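You operate a simulated robot arm through the tools that you are given. There is no shell and no other tool. Be economical: measure what you need, move in short steps, check, and stop when the job is done.

The job below is to be done with a simulated two-armed robot. You get a single attempt, and the scene is never put back.

TASK
Fetch the scrubbing brush and set it on the shelf under the sample bench. Take the brass nut on the top of the skein bench and put it away on the lower board of the steel shelf. Take the green spool and put it in the wire basket. Take the lid off the jar on the top of the skein bench and lay it down there. Shut the drawer of the skein bench. Fetch the orange bowl and set it on the top of the fitting bench. Put the bottle on the drip plate. The order is free. Set down upright: bottle.

The check looks at the end state, three seconds after you hand in, the way a careful person would. Anything else that was tipped, shoved, dropped, spilled or broken makes it a failure. Lids that push on must go on centred and level and be pressed home; caps that screw on are set level and turned clockwise until they are tight.

THE ROBOT
Two 7-joint arms with fingered hands on one trunk, on a base that drives. Base frame: it is fixed to the floor where the robot stands at the start and does not move with it; the origin is under the middle of the robot, x ahead of it, y to its left, z up; the surface under the hand at the start is at about z = 84. Units: cm, degrees, N and s.
The left shoulder is at the start at [14.6, 18.5, 97.8], the right one opposite. With the tool pointing down near the work surface each hand reaches from about 10 to 90 cm from the robot's upright axis, wherever it stands, measured 20 degrees to its own side. Places, roughly: bottle [-175, 275, 100]; brass nut (5x4x4 cm) [20, 260, 90]; drawer of the skein bench [-30, 250, 70]; drip plate (13x13 cm) [48, -62, 84]; green spool (4x4x8 cm) [-70, 280, 90]; jar (8x8x15 cm) [-90, 290, 90]; lower board of the steel shelf (22x52 cm) [-210, -80, 52]; orange bowl (12x11x6 cm) [-180, 260, 90]; scrubbing brush (17x6x10 cm) [80, 0, 90]; shelf under the sample bench [60, -80, 20]; top of the fitting bench [-640, 290, 80]; wire basket (12x12x13 cm) [50, -80, 80]. Payload 4 kg a hand.
The tool frame of a hand sits at the grasp point between the pads (the TCP): z along the fingers, y along the line on which they close. The tips reach 2.6 cm beyond it. Largest opening 13.2 cm; the body of the gripper starts 7.3 cm behind the TCP. The gripper is a hand of 3 fingers: y runs from the thumb to the fingers, the wrist lies at [0, 0, -22.4] in the tool frame, and closing takes about 1.5 s.
Orientation is that of the tool frame in the base frame, as [roll, pitch, yaw] about the fixed x, y, z axes, in that order (R = Rz(yaw) Ry(pitch) Rx(roll)). With the fingers straight down and closing along the base's y, the tool's x points along the base's -x, its y along +y and its z along -z.

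THE INTERFACE
- The arms move only by the tool apply_moves. It takes "left_rows", "right_rows" or both (then of equal length, played together; a hand with none holds still); each is a list of rows, each an object (a shift or turn left out is 0, a gripper value left out holds the last) with "dp": the shift along the tool's x, y, z in cm, a list of three; "rot": the turn, a rotation vector about the tool's x, y, z in rad, a list of three. In form: [{"dp": [x, y, z], "rot": [wx, wy, wz]}, ...]. A call has 1 to 8 rows; each row shifts and turns the commanded pose from where the row before left it, along the tool's axes as they then stand. "left_fingers" and "right_fingers" are, for a hand that has rows, the closure in counts, from 0 (fully open) to 255 (shut), set as the call begins (left out, the last holds). A row lasts 0.2 s, in which the tool goes at most 5 cm and 8.6 degrees; a call with a longer step from one row to the next is refused whole, and so is a gripper value outside its range. Where a pose cannot be reached the arm comes as near as it can. A force on the tool above 40 N (or 10 N above the force at the start of the call, whichever is more), or a blocked arm, ends the call early, and 0.2 s more pass. Each finger travels about 7.2 cm/s and halts on what it meets, pressing with about 21 N; the grip force reading is that of the motor and also rises with nothing between the fingers. The clock runs only during rows and for 0.2 s after the last one: add rows that do not move to give the fingers time. The reply holds the time, the measured pose of the TCP, the force on the tool along the base axes, the opening and the grip force, in the units named above and with some noise, with the torque about the TCP (base axes, N m) and any sound that the robot's microphone picked up.
- Cameras (640 x 400 px; columns grow to the right, rows downward): "scene" is now at [32.44, -4.17, 123.12]; the picture's right is [-0.43, -0.88, 0.20], its down [-0.34, -0.04, -0.94] and it looks along [0.84, -0.47, -0.28] (base axes); focal length 214 px, centre (320, 200). "left" rides on the left gripper at [-6.2, 0.3, -9.2] in its tool frame; the picture's right is [-0.05, -1.00, 0.00], its down [0.83, -0.04, -0.56] and it looks along [0.55, -0.03, 0.83] (tool axes); focal length 230 px, centre (320, 200). "right" rides on the right gripper at [6.2, 0.3, -9.2] in its tool frame; the picture's right is [-0.05, 1.00, 0.00], its down [-0.83, -0.04, -0.55] and it looks along [-0.55, -0.03, 0.83] (tool axes); focal length 230 px, centre (320, 200). There is no depth. A picture from a camera that has moved, and an enlarged one, comes with that camera's place and axes in the base frame and with its lens. The place of the scene camera against the robot may be out by one fixed shift of up to 1.8 cm in any direction.
- snapshot(camera): a new picture of that camera. It takes no simulated time.
- move_column(by): slides the trunk up (or, below 0, down) by that many cm; the arms and the scene camera ride with it, the base frame stays. It gives what a move gives, with no picture.
- base_move(legs): drives the robot by 1 to 6 legs, each [ahead, left, turn to the left] in cm, cm and degrees, along the robot's own axes; the way and the turn of a leg run together, so that a leg with both is an arc; at most 150 cm and 180 degrees a leg. The arms and the cameras ride along, it lands a little off, and it stops where it bumps. It gives what a move gives.
- set_fingers(finger1, finger2, thumb_bend, hand): sets how far each is bent, from 0 (flat) to 1 (curled in); at 0.3 the hand is open as for a grip, at 0.7 the pads meet at the TCP. One left out holds its place. A second passes; each finger stops where it meets its share of the squeeze, and holds until it gets a number again. A gripper value or a shape takes the hand back. It gives what a move gives, with no picture; readings hold the bend of each and the force on the fingers (four entries, about 0 where the hand has none), thumb and palm.
- grasp_type(shape, hand): the hand has 3 fingers and takes this shape, open, in about a second: jaw (thumb against the fingers, like two jaws); tri (thumb and two fingers); tip (a fingertip pinch); poke (one finger out to press); point (the index stretched); flat (the hand flat); cup (the hand cupped); fist (a fist). The gripper value then closes the fingers along that shape, each until it touches; the sizes above hold for jaw. It gives what a move gives, with no picture.
- pan_tilt(pan, tilt): turns the head with the scene camera to pan (to the left, within 86 degrees either way) and tilt (down, from -29 to 69), counted from straight ahead of the robot. It gives what a move gives.
- close_up(camera, box): a new picture of the part [left, top, right, bottom] of that camera's present view, enlarged. It takes no simulated time.
- sign_off(): hands the job in; it is judged then, once.

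Go step by step. Nothing tells you exact positions but the pictures and the camera data: compare them with the known pose of the tool, close in by small moves and look again before you grip or let go. The budget is 186 turns and 166 pictures, counting those below and the enlarged ones. Unless the task says otherwise, let go and move clear before handing in, and close with one line.

The tools are called after "Call:" by a JSON object that holds its "fn" and its "kwargs". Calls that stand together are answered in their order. apply_moves: Moves the arms, as the interface text tells. Its arguments: {"type":"object","properties":{"left_rows":{"type":"array","items":{"type":"object","properties":{"dp":{"type":"array","items":{"type":"number"}},"rot":{"type":"array","items":{"type":"number"}}}}},"left_fingers":{"type":"number"},"right_rows":{"type":"array","items":{"type":"object","properties":{"dp":{"type":"array","items":{"type":"number"}},"rot":{"type":"array","items":{"type":"number"}}}}},"right_fingers":{"type":"number"}},"required":[]} The other tools are called the same way: move_column (by) slides the trunk up or down; grasp_type (shape, hand) gives the hand a shape; set_fingers (finger1, finger2, thumb_bend, hand) moves the fingers one by one; base_move (legs) drives the base; pan_tilt (pan, tilt) turns the head that bears the scene camera; snapshot (camera) takes a picture; close_up (camera, box) takes an enlarged picture of a part of a camera's view; sign_off () hands the job in.

At the start:

```text
clock: 0.0
left_eef_pos: [47.99, -8.86, 117.62]
left_tcp_rot: [180.0, 0.0, -180.0]
left_wrist_force: [0.3, -0.9, -0.1]
left_wrist_torque: [0.04, -0.02, -0.02]
left_opening: 13.2
left_grasp_force: 0.1
left_shape: jaw
left_bend: [0.3, 0.3, 0.3]
left_finger forces: [0.0, 0.1, 0.0, 0.0, 0.0, 0.0]
right_eef_pos: [34.69, -44.41, 109.78]
right_tcp_rot: [-179.9, -0.1, -180.0]
right_wrist_force: [0.2, 0.8, -0.3]
right_wrist_torque: [-0.05, 0.0, 0.01]
right_opening: 13.18
right_grasp_force: 0.1
right_shape: jaw
right_bend: [0.3, 0.3, 0.3]
right_finger forces: [0.0, 0.1, 0.0, 0.0, 0.0, 0.0]
trunk travel left (down, up): [-5.0, 41.2]
robot x, y, heading: [0.15, 0.43, 0.1]
head pan, tilt: [-28.2, -5.4]
```

scene: 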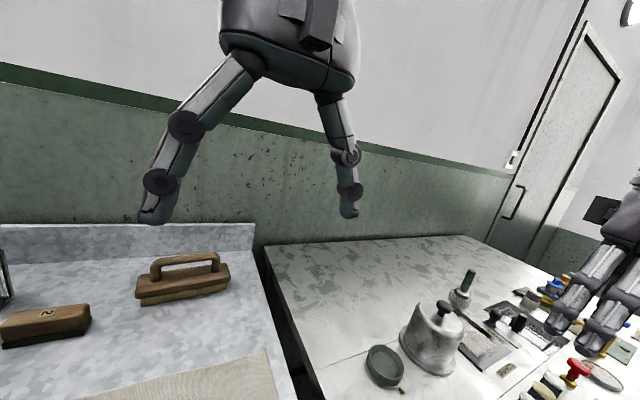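
right: 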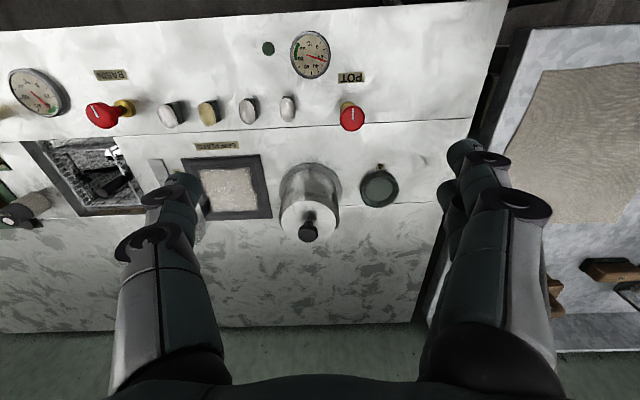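
left: 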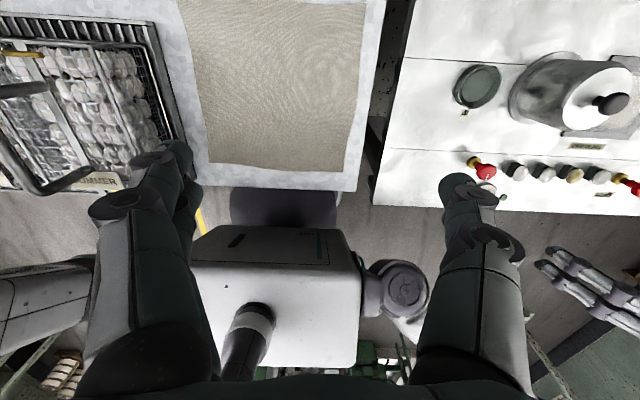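

I see a table with two brushes ahead-left and an equipment bench on the right with a pot. I'll look around with the head first.

Call:
{"fn": "pan_tilt", "kwargs": {"pan": -10, "tilt": 35}}

Call:
{"fn": "snapshot", "kwargs": {"camera": "scene"}}

Call:
{"fn": "pan_tilt", "kwargs": {"pan": -60, "tilt": 30}}

Call:
{"fn": "snapshot", "kwargs": {"camera": "scene"}}

Call:
{"fn": "pan_tilt", "kwargs": {"pan": 80, "tilt": 15}}

Call:
{"fn": "snapshot", "kwargs": {"camera": "scene"}}

```text
clock: 1.1
left_eef_pos: [48.07, -8.94, 117.68]
left_tcp_rot: [-180.0, 0.1, -179.9]
left_wrist_force: [0.3, -0.5, 0.7]
left_wrist_torque: [0.02, -0.02, 0.0]
left_opening: 13.2
left_grasp_force: 0.1
left_shape: jaw
left_bend: [0.3, 0.3, 0.3]
left_finger forces: [0.0, 0.1, 0.1, 0.1, 0.1, 0.1]
right_eef_pos: [34.68, -44.45, 109.94]
right_tcp_rot: [180.0, 0.0, -180.0]
right_wrist_force: [-0.2, 1.5, 1.0]
right_wrist_torque: [0.02, 0.0, -0.01]
right_opening: 13.2
right_grasp_force: 0.1
right_shape: jaw
right_bend: [0.3, 0.3, 0.3]
right_finger forces: [0.0, 0.1, 0.0, 0.1, 0.0, 0.0]
trunk travel left (down, up): [-5.0, 41.2]
robot x, y, heading: [-0.22, 0.07, -0.1]
head pan, tilt: [-10.0, 35.0]
```

```text
162 pictures are left
camera scene: at [30.65, -1.58, 116.84], right [-0.16, -0.98, 0.07], down [-0.85, 0.1, -0.51], along [0.5, -0.14, -0.86], focal length 214 px, centre (320, 200)
```

scene: 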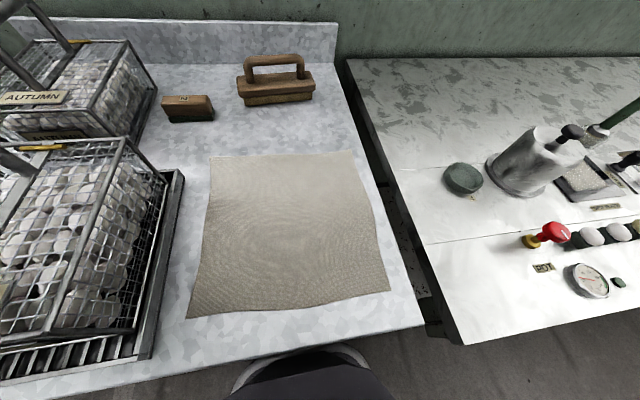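

```text
clock: 2.2
left_eef_pos: [48.07, -8.93, 117.62]
left_tcp_rot: [179.9, 0.1, 180.0]
left_wrist_force: [0.0, -0.3, 0.3]
left_wrist_torque: [-0.01, 0.01, 0.01]
left_opening: 13.21
left_grasp_force: 0.1
left_shape: jaw
left_bend: [0.3, 0.3, 0.3]
left_finger forces: [0.0, 0.0, 0.0, 0.1, 0.0, 0.0]
right_eef_pos: [34.81, -44.59, 109.89]
right_tcp_rot: [-180.0, -0.1, 180.0]
right_wrist_force: [0.5, -0.5, 0.2]
right_wrist_torque: [0.0, -0.02, 0.03]
right_opening: 13.21
right_grasp_force: 0.1
right_shape: jaw
right_bend: [0.3, 0.3, 0.3]
right_finger forces: [0.0, 0.0, 0.0, 0.1, 0.1, 0.0]
trunk travel left (down, up): [-5.0, 41.2]
robot x, y, heading: [0.07, 0.04, 0.1]
head pan, tilt: [-60.0, 30.0]
```

```text
161 pictures are left
camera scene: at [27.2, -7.87, 119.27], right [-0.79, -0.5, 0.36], down [-0.59, 0.43, -0.68], along [0.19, -0.75, -0.64], focal length 214 px, centre (320, 200)
```

scene: 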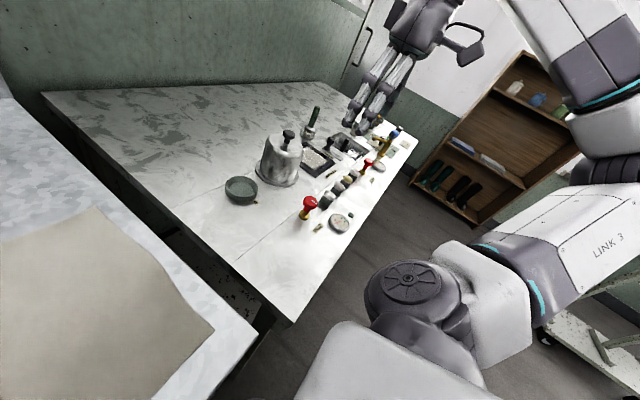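

```text
clock: 4.5
left_eef_pos: [48.07, -8.92, 117.67]
left_tcp_rot: [180.0, 0.0, -180.0]
left_wrist_force: [0.0, 0.0, 0.0]
left_wrist_torque: [0.01, -0.01, -0.01]
left_opening: 13.18
left_grasp_force: 0.0
left_shape: jaw
left_bend: [0.3, 0.3, 0.3]
left_finger forces: [0.0, 0.1, 0.0, 0.0, 0.0, 0.0]
right_eef_pos: [34.84, -44.46, 109.86]
right_tcp_rot: [-179.9, 0.0, -180.0]
right_wrist_force: [0.9, 0.3, -0.1]
right_wrist_torque: [-0.03, -0.03, 0.0]
right_opening: 13.19
right_grasp_force: 0.1
right_shape: jaw
right_bend: [0.3, 0.3, 0.3]
right_finger forces: [0.0, 0.0, 0.0, 0.1, 0.0, 0.1]
trunk travel left (down, up): [-5.0, 41.2]
robot x, y, heading: [-0.03, 0.03, -0.0]
head pan, tilt: [80.0, 15.0]
```

```text
160 pictures are left
camera scene: at [25.57, 9.15, 122.68], right [0.9, -0.17, -0.41], down [-0.44, -0.25, -0.86], along [0.05, 0.95, -0.31], focal length 214 px, centre (320, 200)
```

scene: 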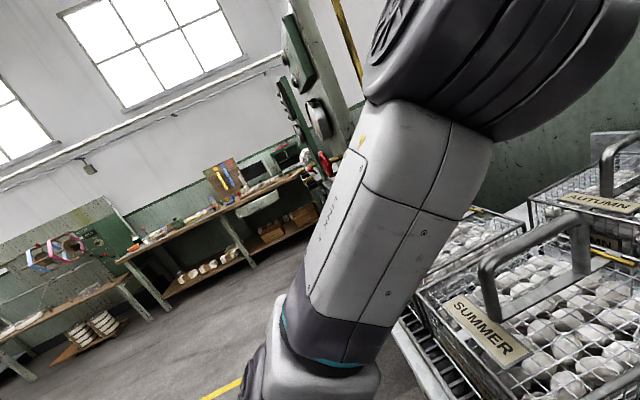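

Handle brush is near (77,-1), dish/pot/drip plate on the right-hand bench. I'll back away to see the shelf under the sample bench before choosing a grip.

Call:
{"fn": "base_move", "kwargs": {"legs": [[-70, 0, 0]]}}

Call:
{"fn": "pan_tilt", "kwargs": {"pan": -30, "tilt": 20}}

Call:
{"fn": "snapshot", "kwargs": {"camera": "scene"}}

Call:
{"fn": "pan_tilt", "kwargs": {"pan": 40, "tilt": 5}}

Call:
{"fn": "snapshot", "kwargs": {"camera": "scene"}}

Call:
{"fn": "pan_tilt", "kwargs": {"pan": 85, "tilt": 5}}

Call:
{"fn": "snapshot", "kwargs": {"camera": "scene"}}

```text
clock: 8.3
left_eef_pos: [-21.8, -9.0, 117.54]
left_tcp_rot: [-180.0, 0.0, 179.9]
left_wrist_force: [0.5, 1.0, -0.2]
left_wrist_torque: [0.01, -0.01, 0.02]
left_opening: 13.2
left_grasp_force: 0.1
left_shape: jaw
left_bend: [0.3, 0.3, 0.3]
left_finger forces: [0.0, 0.0, 0.1, 0.1, 0.0, 0.0]
right_eef_pos: [-35.39, -44.43, 109.83]
right_tcp_rot: [180.0, 0.0, 179.9]
right_wrist_force: [0.5, -0.9, -0.8]
right_wrist_torque: [-0.01, -0.02, -0.02]
right_opening: 13.22
right_grasp_force: 0.0
right_shape: jaw
right_bend: [0.3, 0.3, 0.3]
right_finger forces: [0.0, 0.0, 0.0, 0.0, 0.1, 0.1]
trunk travel left (down, up): [-5.0, 41.2]
robot x, y, heading: [-69.77, -0.2, -0.4]
head pan, tilt: [80.0, 15.0]
```

```text
clock: 10.2
left_eef_pos: [-21.81, -9.02, 117.48]
left_tcp_rot: [180.0, 0.1, 179.9]
left_wrist_force: [0.3, -0.2, -0.5]
left_wrist_torque: [-0.02, -0.01, 0.03]
left_opening: 13.21
left_grasp_force: 0.1
left_shape: jaw
left_bend: [0.3, 0.3, 0.3]
left_finger forces: [0.0, 0.1, 0.0, 0.0, 0.0, 0.0]
right_eef_pos: [-35.33, -44.44, 109.84]
right_tcp_rot: [180.0, 0.0, 180.0]
right_wrist_force: [0.8, 0.5, -0.2]
right_wrist_torque: [0.01, 0.01, -0.01]
right_opening: 13.15
right_grasp_force: 0.1
right_shape: jaw
right_bend: [0.3, 0.3, 0.3]
right_finger forces: [0.0, 0.0, 0.0, 0.0, 0.1, 0.0]
trunk travel left (down, up): [-5.0, 41.2]
robot x, y, heading: [-70.06, -0.18, 0.0]
head pan, tilt: [-30.0, 20.0]
```

```text
159 pictures are left
camera scene: at [-38.84, -4.69, 119.26], right [-0.46, -0.87, 0.21], down [-0.66, 0.17, -0.73], along [0.6, -0.47, -0.65], focal length 214 px, centre (320, 200)
```

scene: 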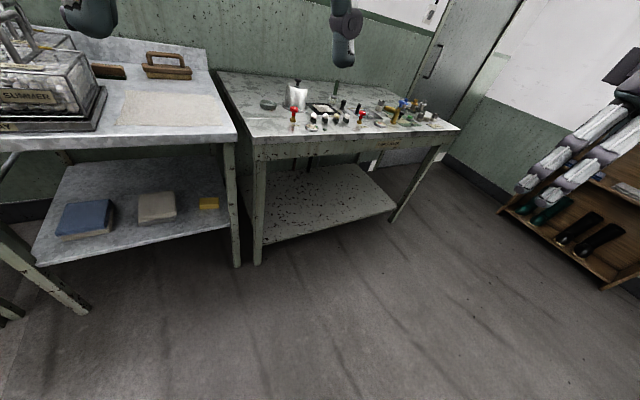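

```text
clock: 11.6
left_eef_pos: [-21.9, -9.03, 117.58]
left_tcp_rot: [179.9, 0.1, 179.9]
left_wrist_force: [-0.3, -0.3, 0.8]
left_wrist_torque: [-0.06, -0.02, 0.0]
left_opening: 13.18
left_grasp_force: 0.1
left_shape: jaw
left_bend: [0.3, 0.3, 0.3]
left_finger forces: [0.0, 0.0, 0.0, 0.1, 0.0, 0.1]
right_eef_pos: [-35.32, -44.52, 109.85]
right_tcp_rot: [-180.0, 0.0, 179.9]
right_wrist_force: [0.6, -0.3, 0.3]
right_wrist_torque: [-0.02, 0.01, 0.01]
right_opening: 13.2
right_grasp_force: 0.0
right_shape: jaw
right_bend: [0.3, 0.3, 0.3]
right_finger forces: [0.0, 0.0, 0.0, 0.0, 0.0, 0.0]
trunk travel left (down, up): [-5.0, 41.2]
robot x, y, heading: [-69.82, -0.49, -0.1]
head pan, tilt: [40.0, 5.0]
```

```text
158 pictures are left
camera scene: at [-38.73, 5.86, 121.9], right [0.58, -0.77, -0.27], down [-0.48, -0.05, -0.88], along [0.66, 0.64, -0.4], focal length 214 px, centre (320, 200)
```

scene: 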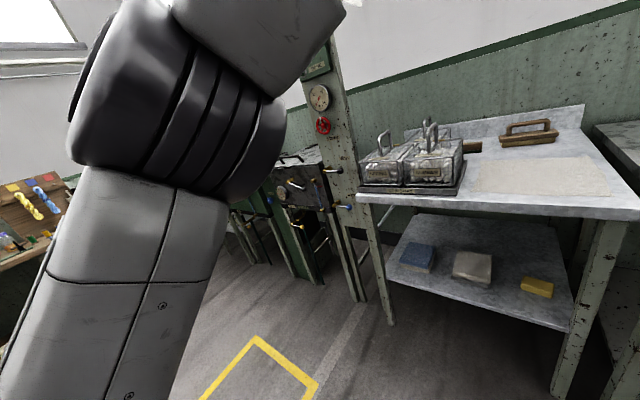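

```text
clock: 12.7
left_eef_pos: [-21.9, -9.03, 117.63]
left_tcp_rot: [180.0, 0.0, 179.9]
left_wrist_force: [0.8, -0.2, 1.4]
left_wrist_torque: [0.02, -0.01, 0.03]
left_opening: 13.16
left_grasp_force: 0.1
left_shape: jaw
left_bend: [0.3, 0.3, 0.3]
left_finger forces: [0.1, 0.0, 0.1, 0.1, 0.0, 0.0]
right_eef_pos: [-35.35, -44.53, 109.88]
right_tcp_rot: [179.9, 0.0, 179.9]
right_wrist_force: [0.4, -0.2, -1.0]
right_wrist_torque: [-0.03, 0.02, 0.0]
right_opening: 13.2
right_grasp_force: 0.1
right_shape: jaw
right_bend: [0.3, 0.3, 0.3]
right_finger forces: [0.0, 0.1, 0.0, 0.1, 0.1, 0.0]
trunk travel left (down, up): [-5.0, 41.2]
robot x, y, heading: [-69.97, 0.06, -0.4]
head pan, tilt: [85.0, 5.0]
```

```text
157 pictures are left
camera scene: at [-44.39, 9.13, 124.49], right [0.91, -0.09, -0.41], down [-0.42, -0.09, -0.9], along [0.05, 0.99, -0.12], focal length 214 px, centre (320, 200)
```

scene: 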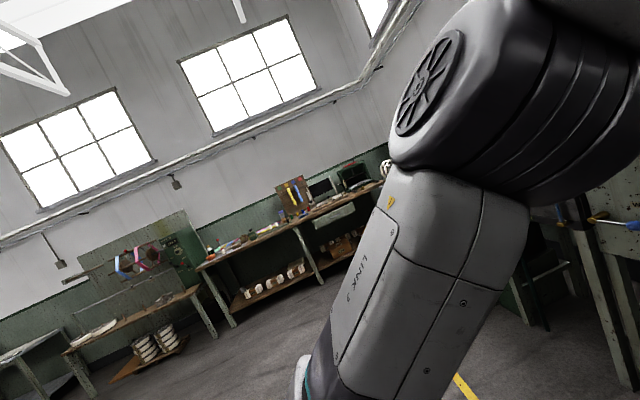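

The shelf under the right-hand (sample) bench is empty, front edge near x≈30, z≈20. I'll grip the brush handle with the left hand tilted 45° along the handle so it can later reach under the bench; first pre-rotate the hand in free air.

Call:
{"fn": "apply_moves", "kwargs": {"left_rows": [{"rot": [0, 0, 0.143]}, {"rot": [0, 0, 0.143]}, {"rot": [0, 0, 0.143]}, {"rot": [0, 0, 0.143]}, {"rot": [0, 0, 0.143]}, {"rot": [0, 0, 0.143]}, {"rot": [0, 0, 0.143]}, {"rot": [0, 0, 0.143]}]}}

Call:
{"fn": "apply_moves", "kwargs": {"left_rows": [{"rot": [0, 0, 0.143]}, {"rot": [0, 0, 0.143]}, {"rot": [0, 0, 0.143]}, {"rot": [0, -0.14, 0]}, {"rot": [0, -0.14, 0]}, {"rot": [0, -0.14, 0]}, {"rot": [0, -0.14, 0]}, {"rot": [0, -0.14, 0]}]}}

Call:
{"fn": "pan_tilt", "kwargs": {"pan": -10, "tilt": 20}}

Call:
{"fn": "snapshot", "kwargs": {"camera": "scene"}}

```text
clock: 14.5
left_eef_pos: [-21.97, -9.02, 117.59]
left_tcp_rot: [-179.9, 0.0, 114.3]
left_wrist_force: [0.1, -0.1, -0.2]
left_wrist_torque: [0.02, -0.05, -0.03]
left_opening: 13.2
left_grasp_force: 0.1
left_shape: jaw
left_bend: [0.3, 0.3, 0.3]
left_finger forces: [0.1, 0.0, 0.0, 0.0, 0.0, 0.1]
right_eef_pos: [-35.34, -44.49, 109.87]
right_tcp_rot: [179.9, 0.0, 179.9]
right_wrist_force: [-0.1, 0.5, 0.5]
right_wrist_torque: [0.0, 0.03, 0.02]
right_opening: 13.19
right_grasp_force: 0.0
right_shape: jaw
right_bend: [0.3, 0.3, 0.3]
right_finger forces: [0.0, 0.0, 0.0, 0.1, 0.0, 0.0]
trunk travel left (down, up): [-5.0, 41.2]
robot x, y, heading: [-70.05, -0.23, -0.2]
head pan, tilt: [85.0, 5.0]
```

```text
clock: 16.3
left_eef_pos: [-21.8, -8.85, 117.57]
left_tcp_rot: [-180.0, 40.3, 89.7]
left_wrist_force: [0.4, -0.4, 0.2]
left_wrist_torque: [-0.02, 0.01, 0.02]
left_opening: 13.2
left_grasp_force: 0.0
left_shape: jaw
left_bend: [0.3, 0.3, 0.3]
left_finger forces: [0.1, 0.0, 0.0, 0.0, 0.1, 0.0]
right_eef_pos: [-35.26, -44.45, 109.77]
right_tcp_rot: [-180.0, -0.1, 180.0]
right_wrist_force: [0.0, -0.9, 0.4]
right_wrist_torque: [0.02, 0.01, 0.01]
right_opening: 13.18
right_grasp_force: 0.0
right_shape: jaw
right_bend: [0.3, 0.3, 0.3]
right_finger forces: [0.1, 0.0, 0.0, 0.1, 0.0, 0.0]
trunk travel left (down, up): [-5.0, 41.2]
robot x, y, heading: [-69.76, 0.28, -0.1]
head pan, tilt: [85.0, 5.0]
```

```text
clock: 18.0
left_eef_pos: [-21.81, -8.91, 117.53]
left_tcp_rot: [-180.0, 40.1, 89.8]
left_wrist_force: [0.3, 0.1, 0.3]
left_wrist_torque: [-0.03, -0.03, -0.03]
left_opening: 13.22
left_grasp_force: 0.1
left_shape: jaw
left_bend: [0.3, 0.3, 0.3]
left_finger forces: [0.1, 0.0, 0.0, 0.0, 0.0, 0.1]
right_eef_pos: [-35.3, -44.54, 109.89]
right_tcp_rot: [-179.9, 0.0, 179.8]
right_wrist_force: [-0.1, 0.2, 0.6]
right_wrist_torque: [-0.01, -0.03, 0.01]
right_opening: 13.18
right_grasp_force: 0.1
right_shape: jaw
right_bend: [0.3, 0.3, 0.3]
right_finger forces: [0.0, 0.0, 0.0, 0.0, 0.0, 0.0]
trunk travel left (down, up): [-5.0, 41.2]
robot x, y, heading: [-69.97, 0.15, 0.2]
head pan, tilt: [-10.0, 20.0]
```

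```text
156 pictures are left
camera scene: at [-37.83, -1.64, 118.8], right [-0.16, -0.98, 0.07], down [-0.7, 0.06, -0.71], along [0.7, -0.16, -0.7], focal length 214 px, centre (320, 200)
```

scene: 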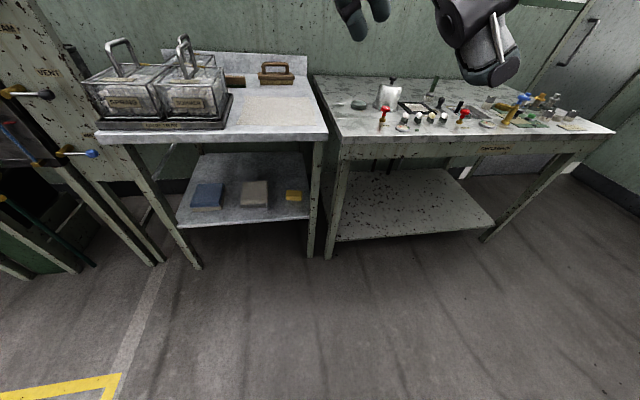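

I'll raise the trunk slightly and drive back in front of the table, hand short of the brush.

Call:
{"fn": "move_column", "kwargs": {"by": 8}}

Call:
{"fn": "base_move", "kwargs": {"legs": [[75, 5, 0]]}}

Call:
{"fn": "pan_tilt", "kwargs": {"pan": -5, "tilt": 30}}

Call:
{"fn": "snapshot", "kwargs": {"camera": "scene"}}

Call:
{"fn": "snapshot", "kwargs": {"camera": "left"}}

```text
clock: 19.2
left_eef_pos: [-21.61, -8.98, 125.41]
left_tcp_rot: [-179.8, 40.1, 89.9]
left_wrist_force: [0.2, -0.1, 0.2]
left_wrist_torque: [-0.01, -0.02, -0.02]
left_opening: 13.19
left_grasp_force: 0.0
left_shape: jaw
left_bend: [0.3, 0.3, 0.3]
left_finger forces: [0.1, 0.1, 0.0, 0.0, 0.0, 0.1]
right_eef_pos: [-35.21, -44.61, 117.74]
right_tcp_rot: [-180.0, -0.1, 179.9]
right_wrist_force: [0.1, 0.5, -0.3]
right_wrist_torque: [0.03, 0.06, 0.02]
right_opening: 13.17
right_grasp_force: 0.1
right_shape: jaw
right_bend: [0.3, 0.3, 0.3]
right_finger forces: [0.0, 0.0, 0.1, 0.1, 0.0, 0.1]
trunk travel left (down, up): [-13.0, 33.2]
robot x, y, heading: [-69.93, 0.21, -0.4]
head pan, tilt: [-10.0, 20.0]
```

```text
clock: 23.2
left_eef_pos: [52.35, -5.85, 125.58]
left_tcp_rot: [179.9, 40.1, 88.8]
left_wrist_force: [0.0, 0.5, -0.7]
left_wrist_torque: [0.04, -0.01, 0.02]
left_opening: 13.19
left_grasp_force: 0.1
left_shape: jaw
left_bend: [0.3, 0.3, 0.3]
left_finger forces: [0.0, 0.1, 0.0, 0.0, 0.0, 0.0]
right_eef_pos: [38.07, -41.09, 117.97]
right_tcp_rot: [-180.0, 0.0, 178.6]
right_wrist_force: [0.0, -0.4, 0.6]
right_wrist_torque: [0.01, -0.01, 0.04]
right_opening: 13.19
right_grasp_force: 0.1
right_shape: jaw
right_bend: [0.3, 0.3, 0.3]
right_finger forces: [0.0, 0.0, 0.0, 0.1, 0.0, 0.0]
trunk travel left (down, up): [-13.0, 33.2]
robot x, y, heading: [4.66, 3.99, -1.4]
head pan, tilt: [-10.0, 20.0]
```

```text
clock: 24.0
left_eef_pos: [52.2, -5.93, 125.63]
left_tcp_rot: [-180.0, 40.2, 88.7]
left_wrist_force: [-0.4, 0.5, 0.8]
left_wrist_torque: [0.01, -0.01, -0.01]
left_opening: 13.21
left_grasp_force: 0.0
left_shape: jaw
left_bend: [0.3, 0.3, 0.3]
left_finger forces: [0.0, 0.1, 0.0, 0.0, 0.1, 0.0]
right_eef_pos: [38.14, -41.13, 117.9]
right_tcp_rot: [180.0, 0.1, 178.8]
right_wrist_force: [0.3, -0.2, 0.4]
right_wrist_torque: [0.0, -0.01, 0.0]
right_opening: 13.21
right_grasp_force: 0.1
right_shape: jaw
right_bend: [0.3, 0.3, 0.3]
right_finger forces: [0.1, 0.0, 0.1, 0.0, 0.1, 0.1]
trunk travel left (down, up): [-13.0, 33.2]
robot x, y, heading: [4.18, 3.85, -1.2]
head pan, tilt: [-5.0, 30.0]
```

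```text
155 pictures are left
camera scene: at [28.16, 2.77, 130.01], right [-0.11, -0.99, 0.02], down [-0.72, 0.06, -0.69], along [0.69, -0.09, -0.72], focal length 214 px, centre (320, 200)
```

scene: 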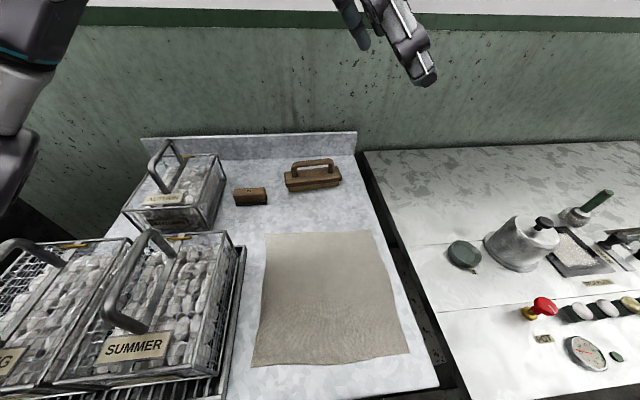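

```text
154 pictures are left
camera left: at [52.61, -4.71, 136.57], right [-1.0, -0.02, 0.03], down [-0.02, 0.99, -0.11], along [-0.03, -0.11, -0.99], focal length 230 px, centre (320, 200)
```

left: 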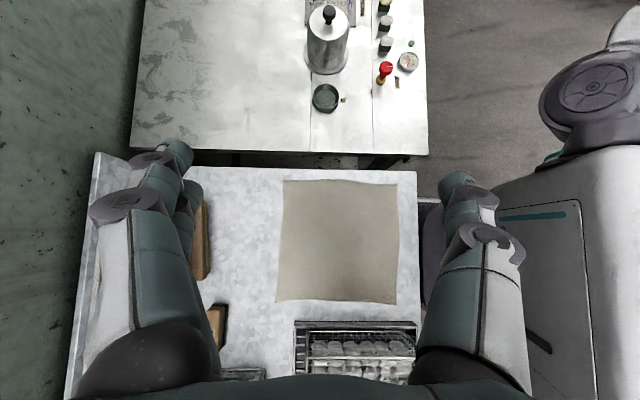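

The brush handle centre estimates to (77.5,-1,92). Move to a hover 10 cm back along the tilted tool axis.

Call:
{"fn": "apply_moves", "kwargs": {"left_rows": [{"dp": [3.2, 3.14, 1.53]}, {"dp": [3.2, 3.14, 1.53]}, {"dp": [3.2, 3.14, 1.53]}, {"dp": [3.2, 3.14, 1.53]}, {"dp": [3.2, 3.14, 1.53]}, {"dp": [3.2, 3.14, 1.53]}, {"dp": [3.2, 3.14, 1.53]}, {"dp": [3.2, 3.14, 1.53]}]}}

Call:
{"fn": "snapshot", "kwargs": {"camera": "scene"}}

Call:
{"fn": "snapshot", "kwargs": {"camera": "left"}}

```text
clock: 25.8
left_eef_pos: [77.89, 5.34, 99.74]
left_tcp_rot: [-180.0, 40.1, 88.5]
left_wrist_force: [0.0, 0.3, 0.0]
left_wrist_torque: [0.0, -0.02, -0.03]
left_opening: 13.19
left_grasp_force: 0.0
left_shape: jaw
left_bend: [0.3, 0.3, 0.3]
left_finger forces: [0.0, 0.0, 0.0, 0.1, 0.0, 0.0]
right_eef_pos: [38.16, -41.11, 117.86]
right_tcp_rot: [180.0, -0.2, 178.8]
right_wrist_force: [0.1, 0.9, -0.5]
right_wrist_torque: [-0.02, -0.02, -0.03]
right_opening: 13.17
right_grasp_force: 0.1
right_shape: jaw
right_bend: [0.3, 0.3, 0.3]
right_finger forces: [0.0, 0.0, 0.1, 0.0, 0.0, 0.0]
trunk travel left (down, up): [-13.0, 33.2]
robot x, y, heading: [4.3, 3.99, -1.5]
head pan, tilt: [-5.0, 30.0]
```

```text
153 pictures are left
camera scene: at [28.26, 2.79, 129.97], right [-0.11, -0.99, 0.02], down [-0.72, 0.06, -0.69], along [0.69, -0.09, -0.72], focal length 214 px, centre (320, 200)
```

scene: 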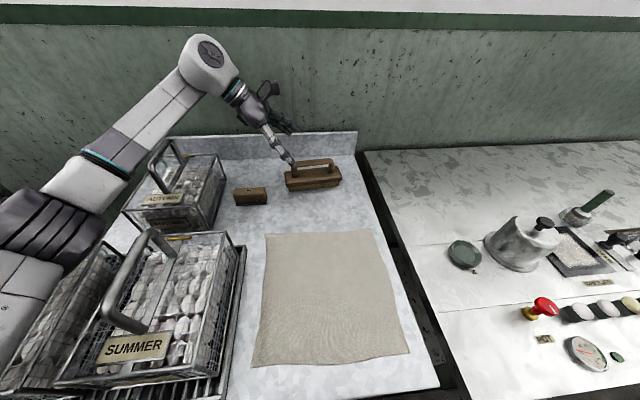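

```text
152 pictures are left
camera left: at [78.27, 6.55, 110.57], right [-1.0, -0.02, 0.03], down [-0.02, 0.99, -0.11], along [-0.03, -0.11, -0.99], focal length 230 px, centre (320, 200)
```

left: 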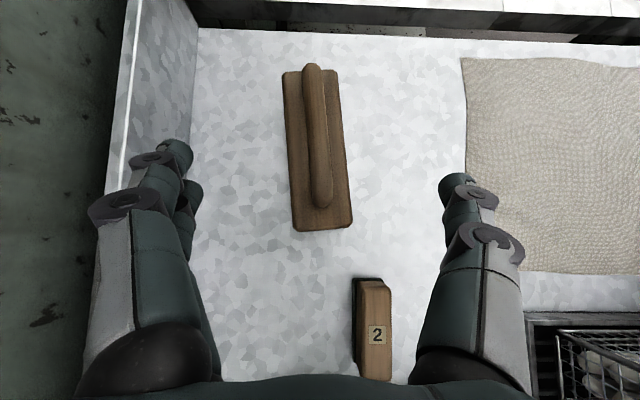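

The wrist view is clear: bar at (78.1,-0.7), yaw 95°. I'll align yaw and go down onto the bar, looking before gripping.

Call:
{"fn": "apply_moves", "kwargs": {"left_rows": [{"rot": [-0.077, 0, -0.092]}, {"dp": [0.2, -0.2, 3.2]}, {"dp": [0.2, -0.18, 3.2]}, {"dp": [0, 0, 1.7]}, {"dp": [0, 0, 0]}]}}

Call:
{"fn": "snapshot", "kwargs": {"camera": "left"}}

Call:
{"fn": "close_up", "kwargs": {"camera": "scene", "box": [220, 110, 380, 210]}}

```text
clock: 27.0
left_eef_pos: [77.28, 0.4, 95.56]
left_tcp_rot: [177.6, 40.1, 94.2]
left_wrist_force: [0.1, -1.3, -0.6]
left_wrist_torque: [0.03, 0.02, 0.0]
left_opening: 13.19
left_grasp_force: 0.1
left_shape: jaw
left_bend: [0.3, 0.3, 0.3]
left_finger forces: [0.0, 0.0, 0.0, 0.0, 0.0, 0.0]
right_eef_pos: [37.02, -41.3, 118.33]
right_tcp_rot: [180.0, 0.8, 178.9]
right_wrist_force: [0.4, 0.0, 0.0]
right_wrist_torque: [0.0, -0.02, 0.03]
right_opening: 13.21
right_grasp_force: 0.1
right_shape: jaw
right_bend: [0.3, 0.3, 0.3]
right_finger forces: [0.0, 0.1, 0.1, 0.1, 0.1, 0.0]
trunk travel left (down, up): [-13.0, 33.2]
robot x, y, heading: [4.6, 4.36, -1.1]
head pan, tilt: [-5.0, 30.0]
```

```text
151 pictures are left
camera left: at [77.17, 1.6, 106.59], right [-0.99, -0.14, 0.0], down [-0.14, 0.98, -0.11], along [0.01, -0.11, -0.99], focal length 230 px, centre (320, 200)
```

left: 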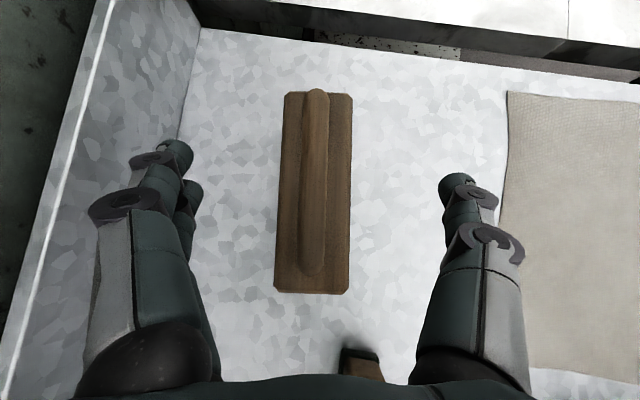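

```text
4.00 times, centred on (300, 160) of scene
camera zoom: at [26.97, 2.59, 130.43], right [-0.1, -0.99, 0.02], down [-0.71, 0.06, -0.7], along [0.7, -0.09, -0.71], focal length 858 px, centre (400, 360)
```

zoom: 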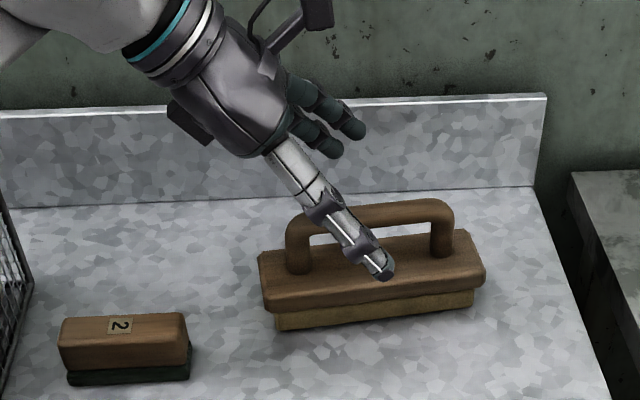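

The arm came up short and the body tilted slightly — the left arm may be touching a basket. Check.

Call:
{"fn": "snapshot", "kwargs": {"camera": "scene"}}

Call:
{"fn": "close_up", "kwargs": {"camera": "scene", "box": [60, 100, 260, 240]}}

```text
149 pictures are left
camera scene: at [26.97, 2.59, 130.43], right [-0.1, -0.99, 0.02], down [-0.71, 0.06, -0.7], along [0.7, -0.09, -0.71], focal length 214 px, centre (320, 200)
```

scene: 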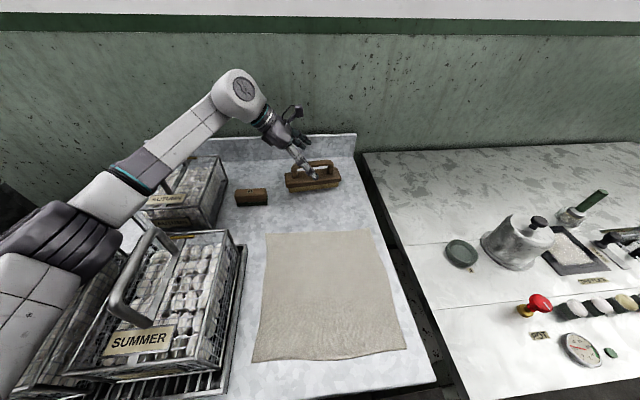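

```text
2.86 times, centred on (160, 170) of scene
camera zoom: at [26.97, 2.59, 130.43], right [-0.1, -0.99, 0.02], down [-0.71, 0.06, -0.7], along [0.7, -0.09, -0.71], focal length 613 px, centre (777, 286)
```

zoom: 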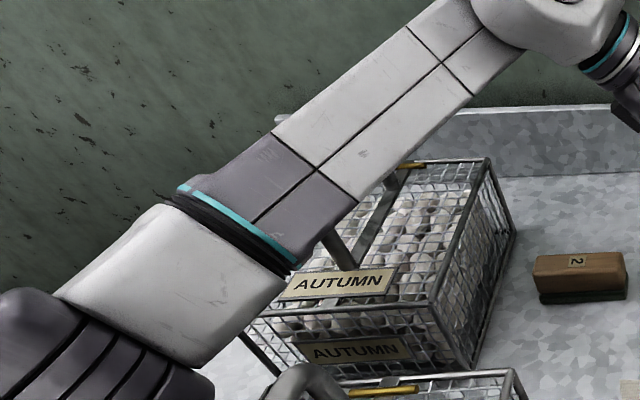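

The forearm is pressing on the Autumn basket handle. Back out at once the way I came.

Call:
{"fn": "apply_moves", "kwargs": {"left_rows": [{"dp": [0, 0, -3.0]}, {"dp": [-0.4, 0.38, -5.0]}, {"dp": [-3.2, 0, -3]}, {"dp": [-3.2, 0, -3]}, {"dp": [-3.2, 0, -3]}]}}

Call:
{"fn": "snapshot", "kwargs": {"camera": "scene"}}

Call:
{"fn": "close_up", "kwargs": {"camera": "scene", "box": [60, 100, 260, 240]}}

```text
refused: row 2 steps farther than a row can; nothing moved
```

```text
147 pictures are left
camera scene: at [26.97, 2.59, 130.43], right [-0.1, -0.99, 0.02], down [-0.71, 0.06, -0.7], along [0.7, -0.09, -0.71], focal length 214 px, centre (320, 200)
```

scene: 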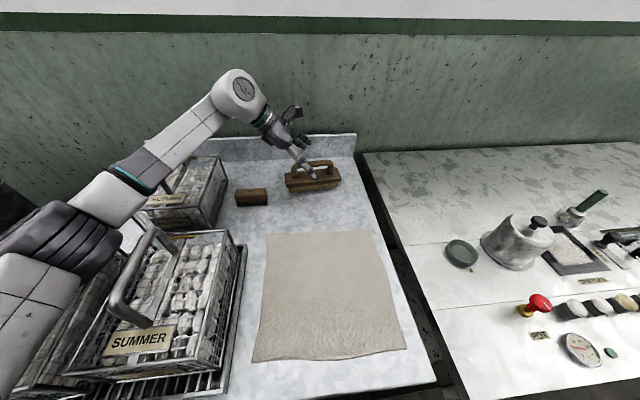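

```text
2.86 times, centred on (160, 170) of scene
camera zoom: at [26.97, 2.59, 130.43], right [-0.1, -0.99, 0.02], down [-0.71, 0.06, -0.7], along [0.7, -0.09, -0.71], focal length 613 px, centre (777, 286)
```

zoom: 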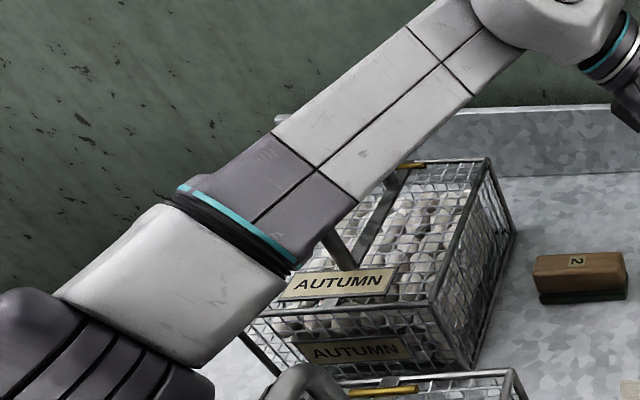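

Call:
{"fn": "apply_moves", "kwargs": {"left_rows": [{"dp": [0, 0, -3.0]}, {"dp": [-0.3, 0.3, -4.5]}, {"dp": [-3.2, 0, -3]}, {"dp": [-3.2, 0, -3]}, {"dp": [-3.2, 0, -3]}]}}

Call:
{"fn": "snapshot", "kwargs": {"camera": "scene"}}

```text
clock: 28.2
left_eef_pos: [77.59, 3.33, 112.45]
left_tcp_rot: [-179.7, 40.1, 95.6]
left_wrist_force: [-0.2, 0.4, 0.6]
left_wrist_torque: [-0.01, 0.0, 0.01]
left_opening: 13.17
left_grasp_force: 0.1
left_shape: jaw
left_bend: [0.3, 0.3, 0.3]
left_finger forces: [0.1, 0.1, 0.1, 0.0, 0.0, 0.1]
right_eef_pos: [37.99, -41.08, 117.82]
right_tcp_rot: [180.0, 0.0, 178.8]
right_wrist_force: [-0.2, -0.6, 0.0]
right_wrist_torque: [0.0, 0.02, 0.02]
right_opening: 13.2
right_grasp_force: 0.1
right_shape: jaw
right_bend: [0.3, 0.3, 0.3]
right_finger forces: [0.0, 0.0, 0.0, 0.0, 0.1, 0.1]
trunk travel left (down, up): [-13.0, 33.2]
robot x, y, heading: [3.97, 4.11, -1.4]
head pan, tilt: [-5.0, 30.0]
```

```text
145 pictures are left
camera scene: at [28.1, 2.75, 130.01], right [-0.11, -0.99, 0.02], down [-0.72, 0.06, -0.69], along [0.69, -0.09, -0.72], focal length 214 px, centre (320, 200)
```

scene: 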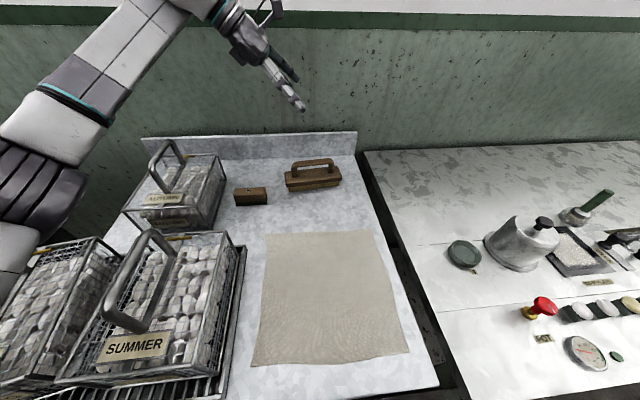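

Baskets look undisturbed. I'll raise the trunk and shift the base right so the arm comes straighter and clear of the baskets.

Call:
{"fn": "move_column", "kwargs": {"by": 14}}

Call:
{"fn": "base_move", "kwargs": {"legs": [[-3, -22, 0]]}}

Call:
{"fn": "snapshot", "kwargs": {"camera": "scene"}}

```text
clock: 29.8
left_eef_pos: [77.6, 3.37, 126.31]
left_tcp_rot: [-179.9, 40.0, 95.6]
left_wrist_force: [0.5, -0.6, -0.3]
left_wrist_torque: [-0.03, 0.0, 0.02]
left_opening: 13.2
left_grasp_force: 0.0
left_shape: jaw
left_bend: [0.3, 0.3, 0.3]
left_finger forces: [0.1, 0.1, 0.0, 0.1, 0.0, 0.0]
right_eef_pos: [38.09, -41.09, 131.84]
right_tcp_rot: [180.0, 0.1, 178.8]
right_wrist_force: [0.5, -0.5, -0.3]
right_wrist_torque: [-0.01, 0.0, 0.03]
right_opening: 13.17
right_grasp_force: 0.1
right_shape: jaw
right_bend: [0.3, 0.3, 0.3]
right_finger forces: [0.0, 0.0, 0.0, 0.0, 0.0, 0.0]
trunk travel left (down, up): [-27.0, 19.2]
robot x, y, heading: [4.08, 4.34, -1.1]
head pan, tilt: [-5.0, 30.0]
```

```text
clock: 31.7
left_eef_pos: [72.71, -15.86, 126.47]
left_tcp_rot: [179.9, 40.2, 96.7]
left_wrist_force: [-0.3, 0.1, -0.3]
left_wrist_torque: [0.03, -0.03, 0.03]
left_opening: 13.19
left_grasp_force: 0.0
left_shape: jaw
left_bend: [0.3, 0.3, 0.3]
left_finger forces: [0.0, 0.1, 0.0, 0.0, 0.0, 0.0]
right_eef_pos: [33.89, -61.26, 131.9]
right_tcp_rot: [180.0, 0.1, 180.0]
right_wrist_force: [0.1, 0.5, 0.7]
right_wrist_torque: [0.02, -0.03, -0.03]
right_opening: 13.19
right_grasp_force: 0.2
right_shape: jaw
right_bend: [0.3, 0.3, 0.3]
right_finger forces: [0.1, 0.0, 0.0, 0.0, 0.1, 0.1]
trunk travel left (down, up): [-27.0, 19.2]
robot x, y, heading: [-0.55, -16.79, -0.2]
head pan, tilt: [-5.0, 30.0]
stopped in leg 1: the robot was blocked; the commanded pose is now the measured one
```

```text
144 pictures are left
camera scene: at [13.05, -17.62, 147.97], right [-0.09, -1.0, 0.01], down [-0.58, 0.04, -0.82], along [0.81, -0.08, -0.58], focal length 214 px, centre (320, 200)
```

scene: 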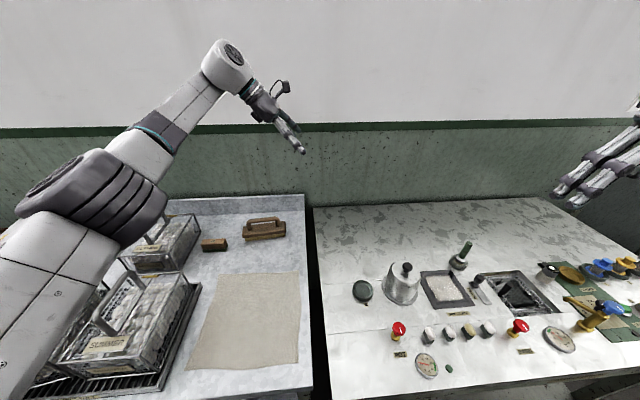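

The base stopped against the bench but is at a usable spot (-0.5,-16.8). Move halfway to the brush hover and watch the elbow.

Call:
{"fn": "apply_moves", "kwargs": {"left_rows": [{"dp": [4.16, 0.9, 0.88]}, {"dp": [4.16, 0.9, 0.88]}, {"dp": [4.16, 0.9, 0.88]}, {"dp": [4.16, 0.9, 0.88]}, {"dp": [4.16, 0.9, 0.88]}]}}

Call:
{"fn": "pan_tilt", "kwargs": {"pan": 15, "tilt": 35}}

Call:
{"fn": "snapshot", "kwargs": {"camera": "scene"}}

```text
clock: 32.9
left_eef_pos: [75.88, -2.3, 109.68]
left_tcp_rot: [180.0, 40.2, 96.7]
left_wrist_force: [-0.4, 1.1, -0.5]
left_wrist_torque: [-0.02, -0.03, 0.02]
left_opening: 13.2
left_grasp_force: 0.1
left_shape: jaw
left_bend: [0.3, 0.3, 0.3]
left_finger forces: [0.0, 0.0, 0.0, 0.1, 0.0, 0.0]
right_eef_pos: [34.13, -61.32, 131.97]
right_tcp_rot: [180.0, 0.1, -180.0]
right_wrist_force: [-0.9, 0.1, -0.1]
right_wrist_torque: [0.02, 0.0, 0.02]
right_opening: 13.18
right_grasp_force: 0.2
right_shape: jaw
right_bend: [0.3, 0.3, 0.3]
right_finger forces: [0.0, 0.0, 0.0, 0.1, 0.0, 0.0]
trunk travel left (down, up): [-27.0, 19.2]
robot x, y, heading: [-0.17, -16.73, -0.1]
head pan, tilt: [-5.0, 30.0]
```

```text
clock: 33.7
left_eef_pos: [75.94, -2.48, 109.7]
left_tcp_rot: [-180.0, 40.3, 96.8]
left_wrist_force: [0.2, -0.5, 0.2]
left_wrist_torque: [0.01, 0.0, 0.0]
left_opening: 13.2
left_grasp_force: 0.1
left_shape: jaw
left_bend: [0.3, 0.3, 0.3]
left_finger forces: [0.0, 0.1, 0.0, 0.0, 0.1, 0.1]
right_eef_pos: [34.18, -61.14, 131.88]
right_tcp_rot: [179.9, 0.0, 180.0]
right_wrist_force: [0.1, 0.7, 0.2]
right_wrist_torque: [0.0, 0.01, 0.0]
right_opening: 13.18
right_grasp_force: 0.1
right_shape: jaw
right_bend: [0.3, 0.3, 0.3]
right_finger forces: [0.0, 0.1, 0.0, 0.1, 0.1, 0.0]
trunk travel left (down, up): [-27.0, 19.2]
robot x, y, heading: [-0.33, -16.85, -0.2]
head pan, tilt: [15.0, 35.0]
```

```text
143 pictures are left
camera scene: at [12.74, -14.52, 147.21], right [0.26, -0.97, -0.02], down [-0.63, -0.15, -0.76], along [0.73, 0.21, -0.65], focal length 214 px, centre (320, 200)
```

scene: 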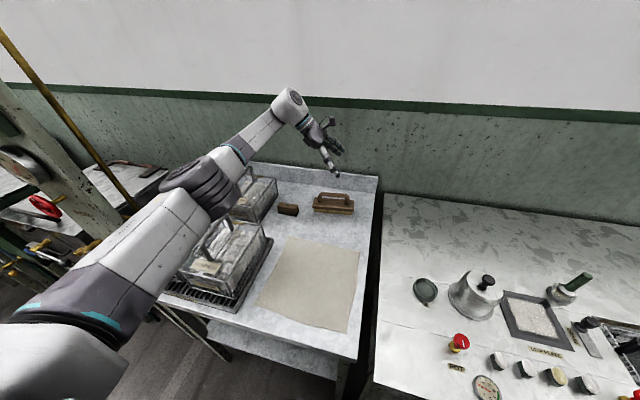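

Elbow passes above the baskets; I'll add more trunk height for margin and continue to the hover.

Call:
{"fn": "move_column", "kwargs": {"by": 12}}

Call:
{"fn": "apply_moves", "kwargs": {"left_rows": [{"dp": [3.38, 0.4, 1.97]}, {"dp": [3.38, 0.4, 1.97]}, {"dp": [3.38, 0.4, 1.97]}, {"dp": [3.38, 0.4, 1.97]}, {"dp": [3.38, 0.4, 1.97]}, {"dp": [3.38, 0.4, 1.97]}]}}

Call:
{"fn": "snapshot", "kwargs": {"camera": "scene"}}

Call:
{"fn": "snapshot", "kwargs": {"camera": "left"}}

```text
clock: 35.2
left_eef_pos: [74.23, -2.42, 127.05]
left_tcp_rot: [174.8, 40.4, 93.5]
left_wrist_force: [0.8, 0.0, -0.8]
left_wrist_torque: [-0.04, 0.01, 0.02]
left_opening: 13.22
left_grasp_force: 0.1
left_shape: jaw
left_bend: [0.3, 0.3, 0.3]
left_finger forces: [0.1, 0.0, 0.1, 0.0, 0.1, 0.1]
right_eef_pos: [34.22, -61.28, 143.91]
right_tcp_rot: [180.0, 0.0, -179.9]
right_wrist_force: [0.0, -0.7, -1.0]
right_wrist_torque: [-0.01, -0.03, -0.01]
right_opening: 13.21
right_grasp_force: 0.1
right_shape: jaw
right_bend: [0.3, 0.3, 0.3]
right_finger forces: [0.1, 0.1, 0.1, 0.1, 0.1, 0.0]
trunk travel left (down, up): [-39.0, 7.2]
robot x, y, heading: [-0.66, -16.67, 0.0]
head pan, tilt: [15.0, 35.0]
```

```text
clock: 36.6
left_eef_pos: [71.84, 0.39, 114.9]
left_tcp_rot: [174.6, 40.4, 93.5]
left_wrist_force: [0.0, 0.0, 0.4]
left_wrist_torque: [-0.01, 0.01, -0.01]
left_opening: 13.21
left_grasp_force: 0.1
left_shape: jaw
left_bend: [0.3, 0.3, 0.3]
left_finger forces: [0.0, 0.1, 0.0, 0.0, 0.1, 0.0]
left hand out of reach, approached as far as the arm can: row 1, 2, 3, 4, 5, 6
right_eef_pos: [34.09, -61.51, 143.79]
right_tcp_rot: [179.9, -0.1, -179.9]
right_wrist_force: [0.9, -1.2, -1.2]
right_wrist_torque: [0.0, -0.02, -0.04]
right_opening: 13.2
right_grasp_force: 0.0
right_shape: jaw
right_bend: [0.3, 0.3, 0.3]
right_finger forces: [0.0, 0.0, 0.0, 0.0, 0.0, 0.0]
trunk travel left (down, up): [-39.0, 7.2]
robot x, y, heading: [-0.57, -16.94, 0.0]
head pan, tilt: [15.0, 35.0]
```

```text
142 pictures are left
camera scene: at [8.18, -14.68, 160.36], right [0.26, -0.97, -0.01], down [-0.57, -0.15, -0.81], along [0.78, 0.21, -0.58], focal length 214 px, centre (320, 200)
```

scene: 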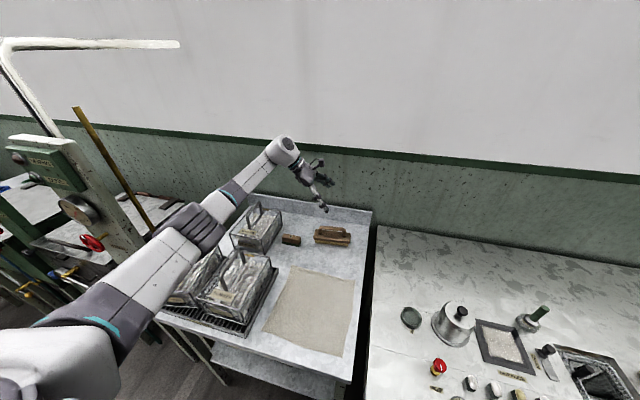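

```text
141 pictures are left
camera left: at [71.34, 1.65, 125.86], right [-0.99, -0.16, -0.04], down [-0.15, 0.98, -0.12], along [0.06, -0.11, -0.99], focal length 230 px, centre (320, 200)
```

left: 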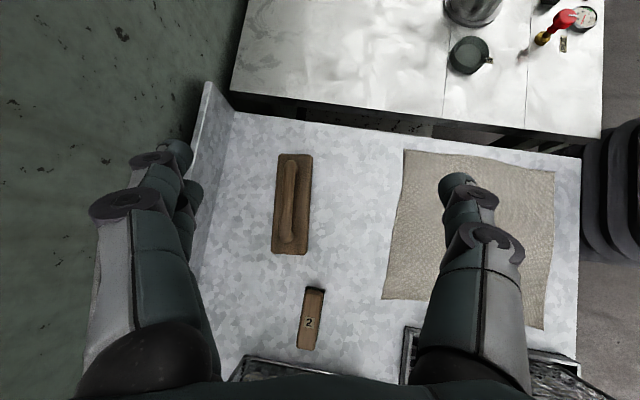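

Too high puts it out of reach. Lower the trunk again by 10 cm and recheck the pose.

Call:
{"fn": "move_column", "kwargs": {"by": -10}}

Call:
{"fn": "apply_moves", "kwargs": {"left_rows": [{"dp": [0, 0, 0]}]}}

Call:
{"fn": "snapshot", "kwargs": {"camera": "scene"}}

```text
clock: 38.0
left_eef_pos: [71.83, 0.64, 104.95]
left_tcp_rot: [174.7, 40.5, 93.4]
left_wrist_force: [-0.3, 0.5, -1.0]
left_wrist_torque: [-0.01, 0.01, -0.01]
left_opening: 13.2
left_grasp_force: 0.0
left_shape: jaw
left_bend: [0.3, 0.3, 0.3]
left_finger forces: [0.0, 0.0, 0.1, 0.1, 0.1, 0.0]
right_eef_pos: [34.0, -61.28, 133.96]
right_tcp_rot: [180.0, 0.1, -180.0]
right_wrist_force: [-0.1, 0.7, 0.7]
right_wrist_torque: [-0.01, -0.06, -0.01]
right_opening: 13.18
right_grasp_force: 0.1
right_shape: jaw
right_bend: [0.3, 0.3, 0.3]
right_finger forces: [0.0, 0.0, 0.1, 0.1, 0.1, 0.1]
trunk travel left (down, up): [-29.0, 17.2]
robot x, y, heading: [-0.53, -16.72, -0.1]
head pan, tilt: [15.0, 35.0]
```

```text
clock: 38.4
left_eef_pos: [71.89, 0.62, 104.85]
left_tcp_rot: [174.8, 40.5, 93.4]
left_wrist_force: [-0.5, -0.3, 0.1]
left_wrist_torque: [-0.02, -0.01, 0.01]
left_opening: 13.18
left_grasp_force: 0.1
left_shape: jaw
left_bend: [0.3, 0.3, 0.3]
left_finger forces: [0.0, 0.0, 0.0, 0.1, 0.0, 0.0]
right_eef_pos: [34.26, -61.15, 133.9]
right_tcp_rot: [-179.9, 0.0, -179.9]
right_wrist_force: [-0.5, 0.0, -1.2]
right_wrist_torque: [0.0, 0.01, 0.0]
right_opening: 13.18
right_grasp_force: 0.0
right_shape: jaw
right_bend: [0.3, 0.3, 0.3]
right_finger forces: [0.0, 0.1, 0.1, 0.0, 0.0, 0.0]
trunk travel left (down, up): [-29.0, 17.2]
robot x, y, heading: [-0.17, -16.59, 0.0]
head pan, tilt: [15.0, 35.0]
```

```text
140 pictures are left
camera scene: at [11.79, -14.51, 149.47], right [0.26, -0.97, -0.02], down [-0.62, -0.15, -0.77], along [0.74, 0.21, -0.63], focal length 214 px, centre (320, 200)
```

scene: 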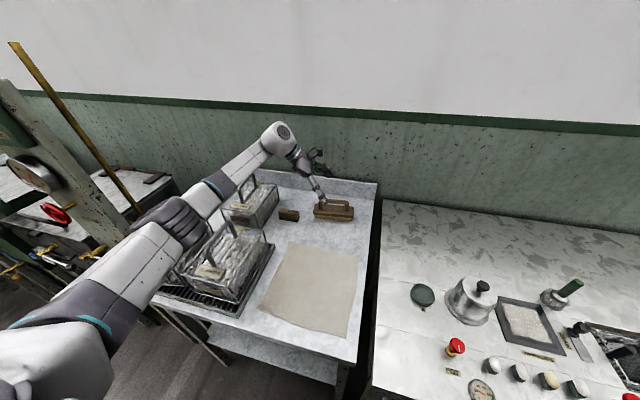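

Forearm looks clear of the handles. Continue to the 10-cm hover and check that the pose tracks.

Call:
{"fn": "apply_moves", "kwargs": {"left_rows": [{"dp": [2.33, 1.93, 0.3]}, {"dp": [2.33, 1.93, 0.3]}, {"dp": [2.33, 1.93, 0.3]}, {"dp": [0, 0, 0]}]}}

Call:
{"fn": "snapshot", "kwargs": {"camera": "left"}}

Call:
{"fn": "close_up", "kwargs": {"camera": "scene", "box": [120, 100, 360, 280]}}

```text
clock: 39.4
left_eef_pos: [73.21, 1.91, 103.75]
left_tcp_rot: [174.9, 40.4, 93.5]
left_wrist_force: [0.4, -0.4, 0.1]
left_wrist_torque: [-0.02, -0.02, -0.02]
left_opening: 13.19
left_grasp_force: 0.0
left_shape: jaw
left_bend: [0.3, 0.3, 0.3]
left_finger forces: [0.0, 0.1, 0.1, 0.1, 0.1, 0.0]
left hand out of reach, approached as far as the arm can: row 1, 2, 3
right_eef_pos: [34.19, -61.17, 133.88]
right_tcp_rot: [-179.9, 0.0, -180.0]
right_wrist_force: [-0.2, -0.2, -0.1]
right_wrist_torque: [0.0, -0.03, 0.03]
right_opening: 13.18
right_grasp_force: 0.0
right_shape: jaw
right_bend: [0.3, 0.3, 0.3]
right_finger forces: [0.1, 0.1, 0.0, 0.1, 0.1, 0.0]
trunk travel left (down, up): [-29.0, 17.2]
robot x, y, heading: [-0.38, -16.69, -0.2]
head pan, tilt: [15.0, 35.0]
```

```text
139 pictures are left
camera left: at [72.57, 3.06, 114.75], right [-0.99, -0.16, -0.04], down [-0.15, 0.98, -0.12], along [0.05, -0.11, -0.99], focal length 230 px, centre (320, 200)
```

left: 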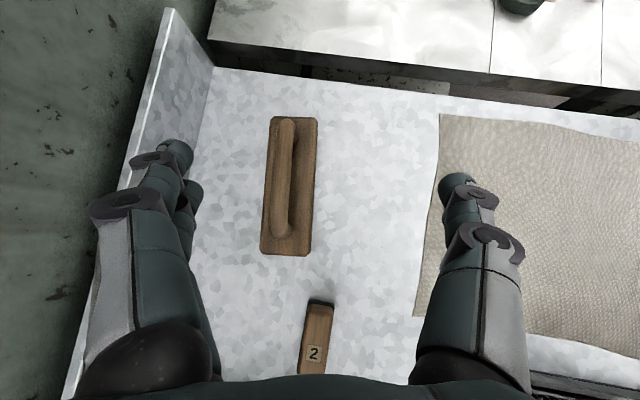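

```text
2.22 times, centred on (240, 190) of scene
camera zoom: at [11.76, -14.5, 149.47], right [0.26, -0.97, -0.02], down [-0.62, -0.15, -0.77], along [0.74, 0.21, -0.63], focal length 477 px, centre (498, 222)
```

zoom: 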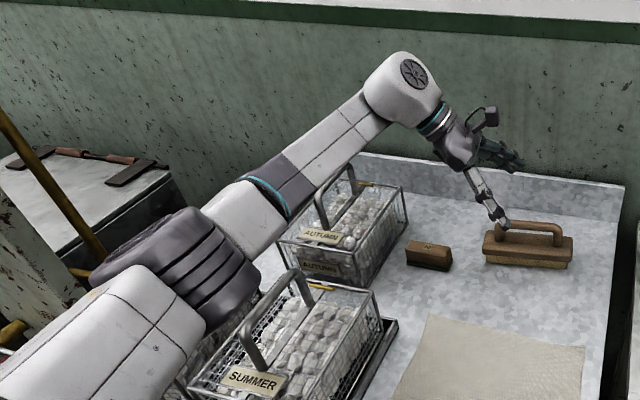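

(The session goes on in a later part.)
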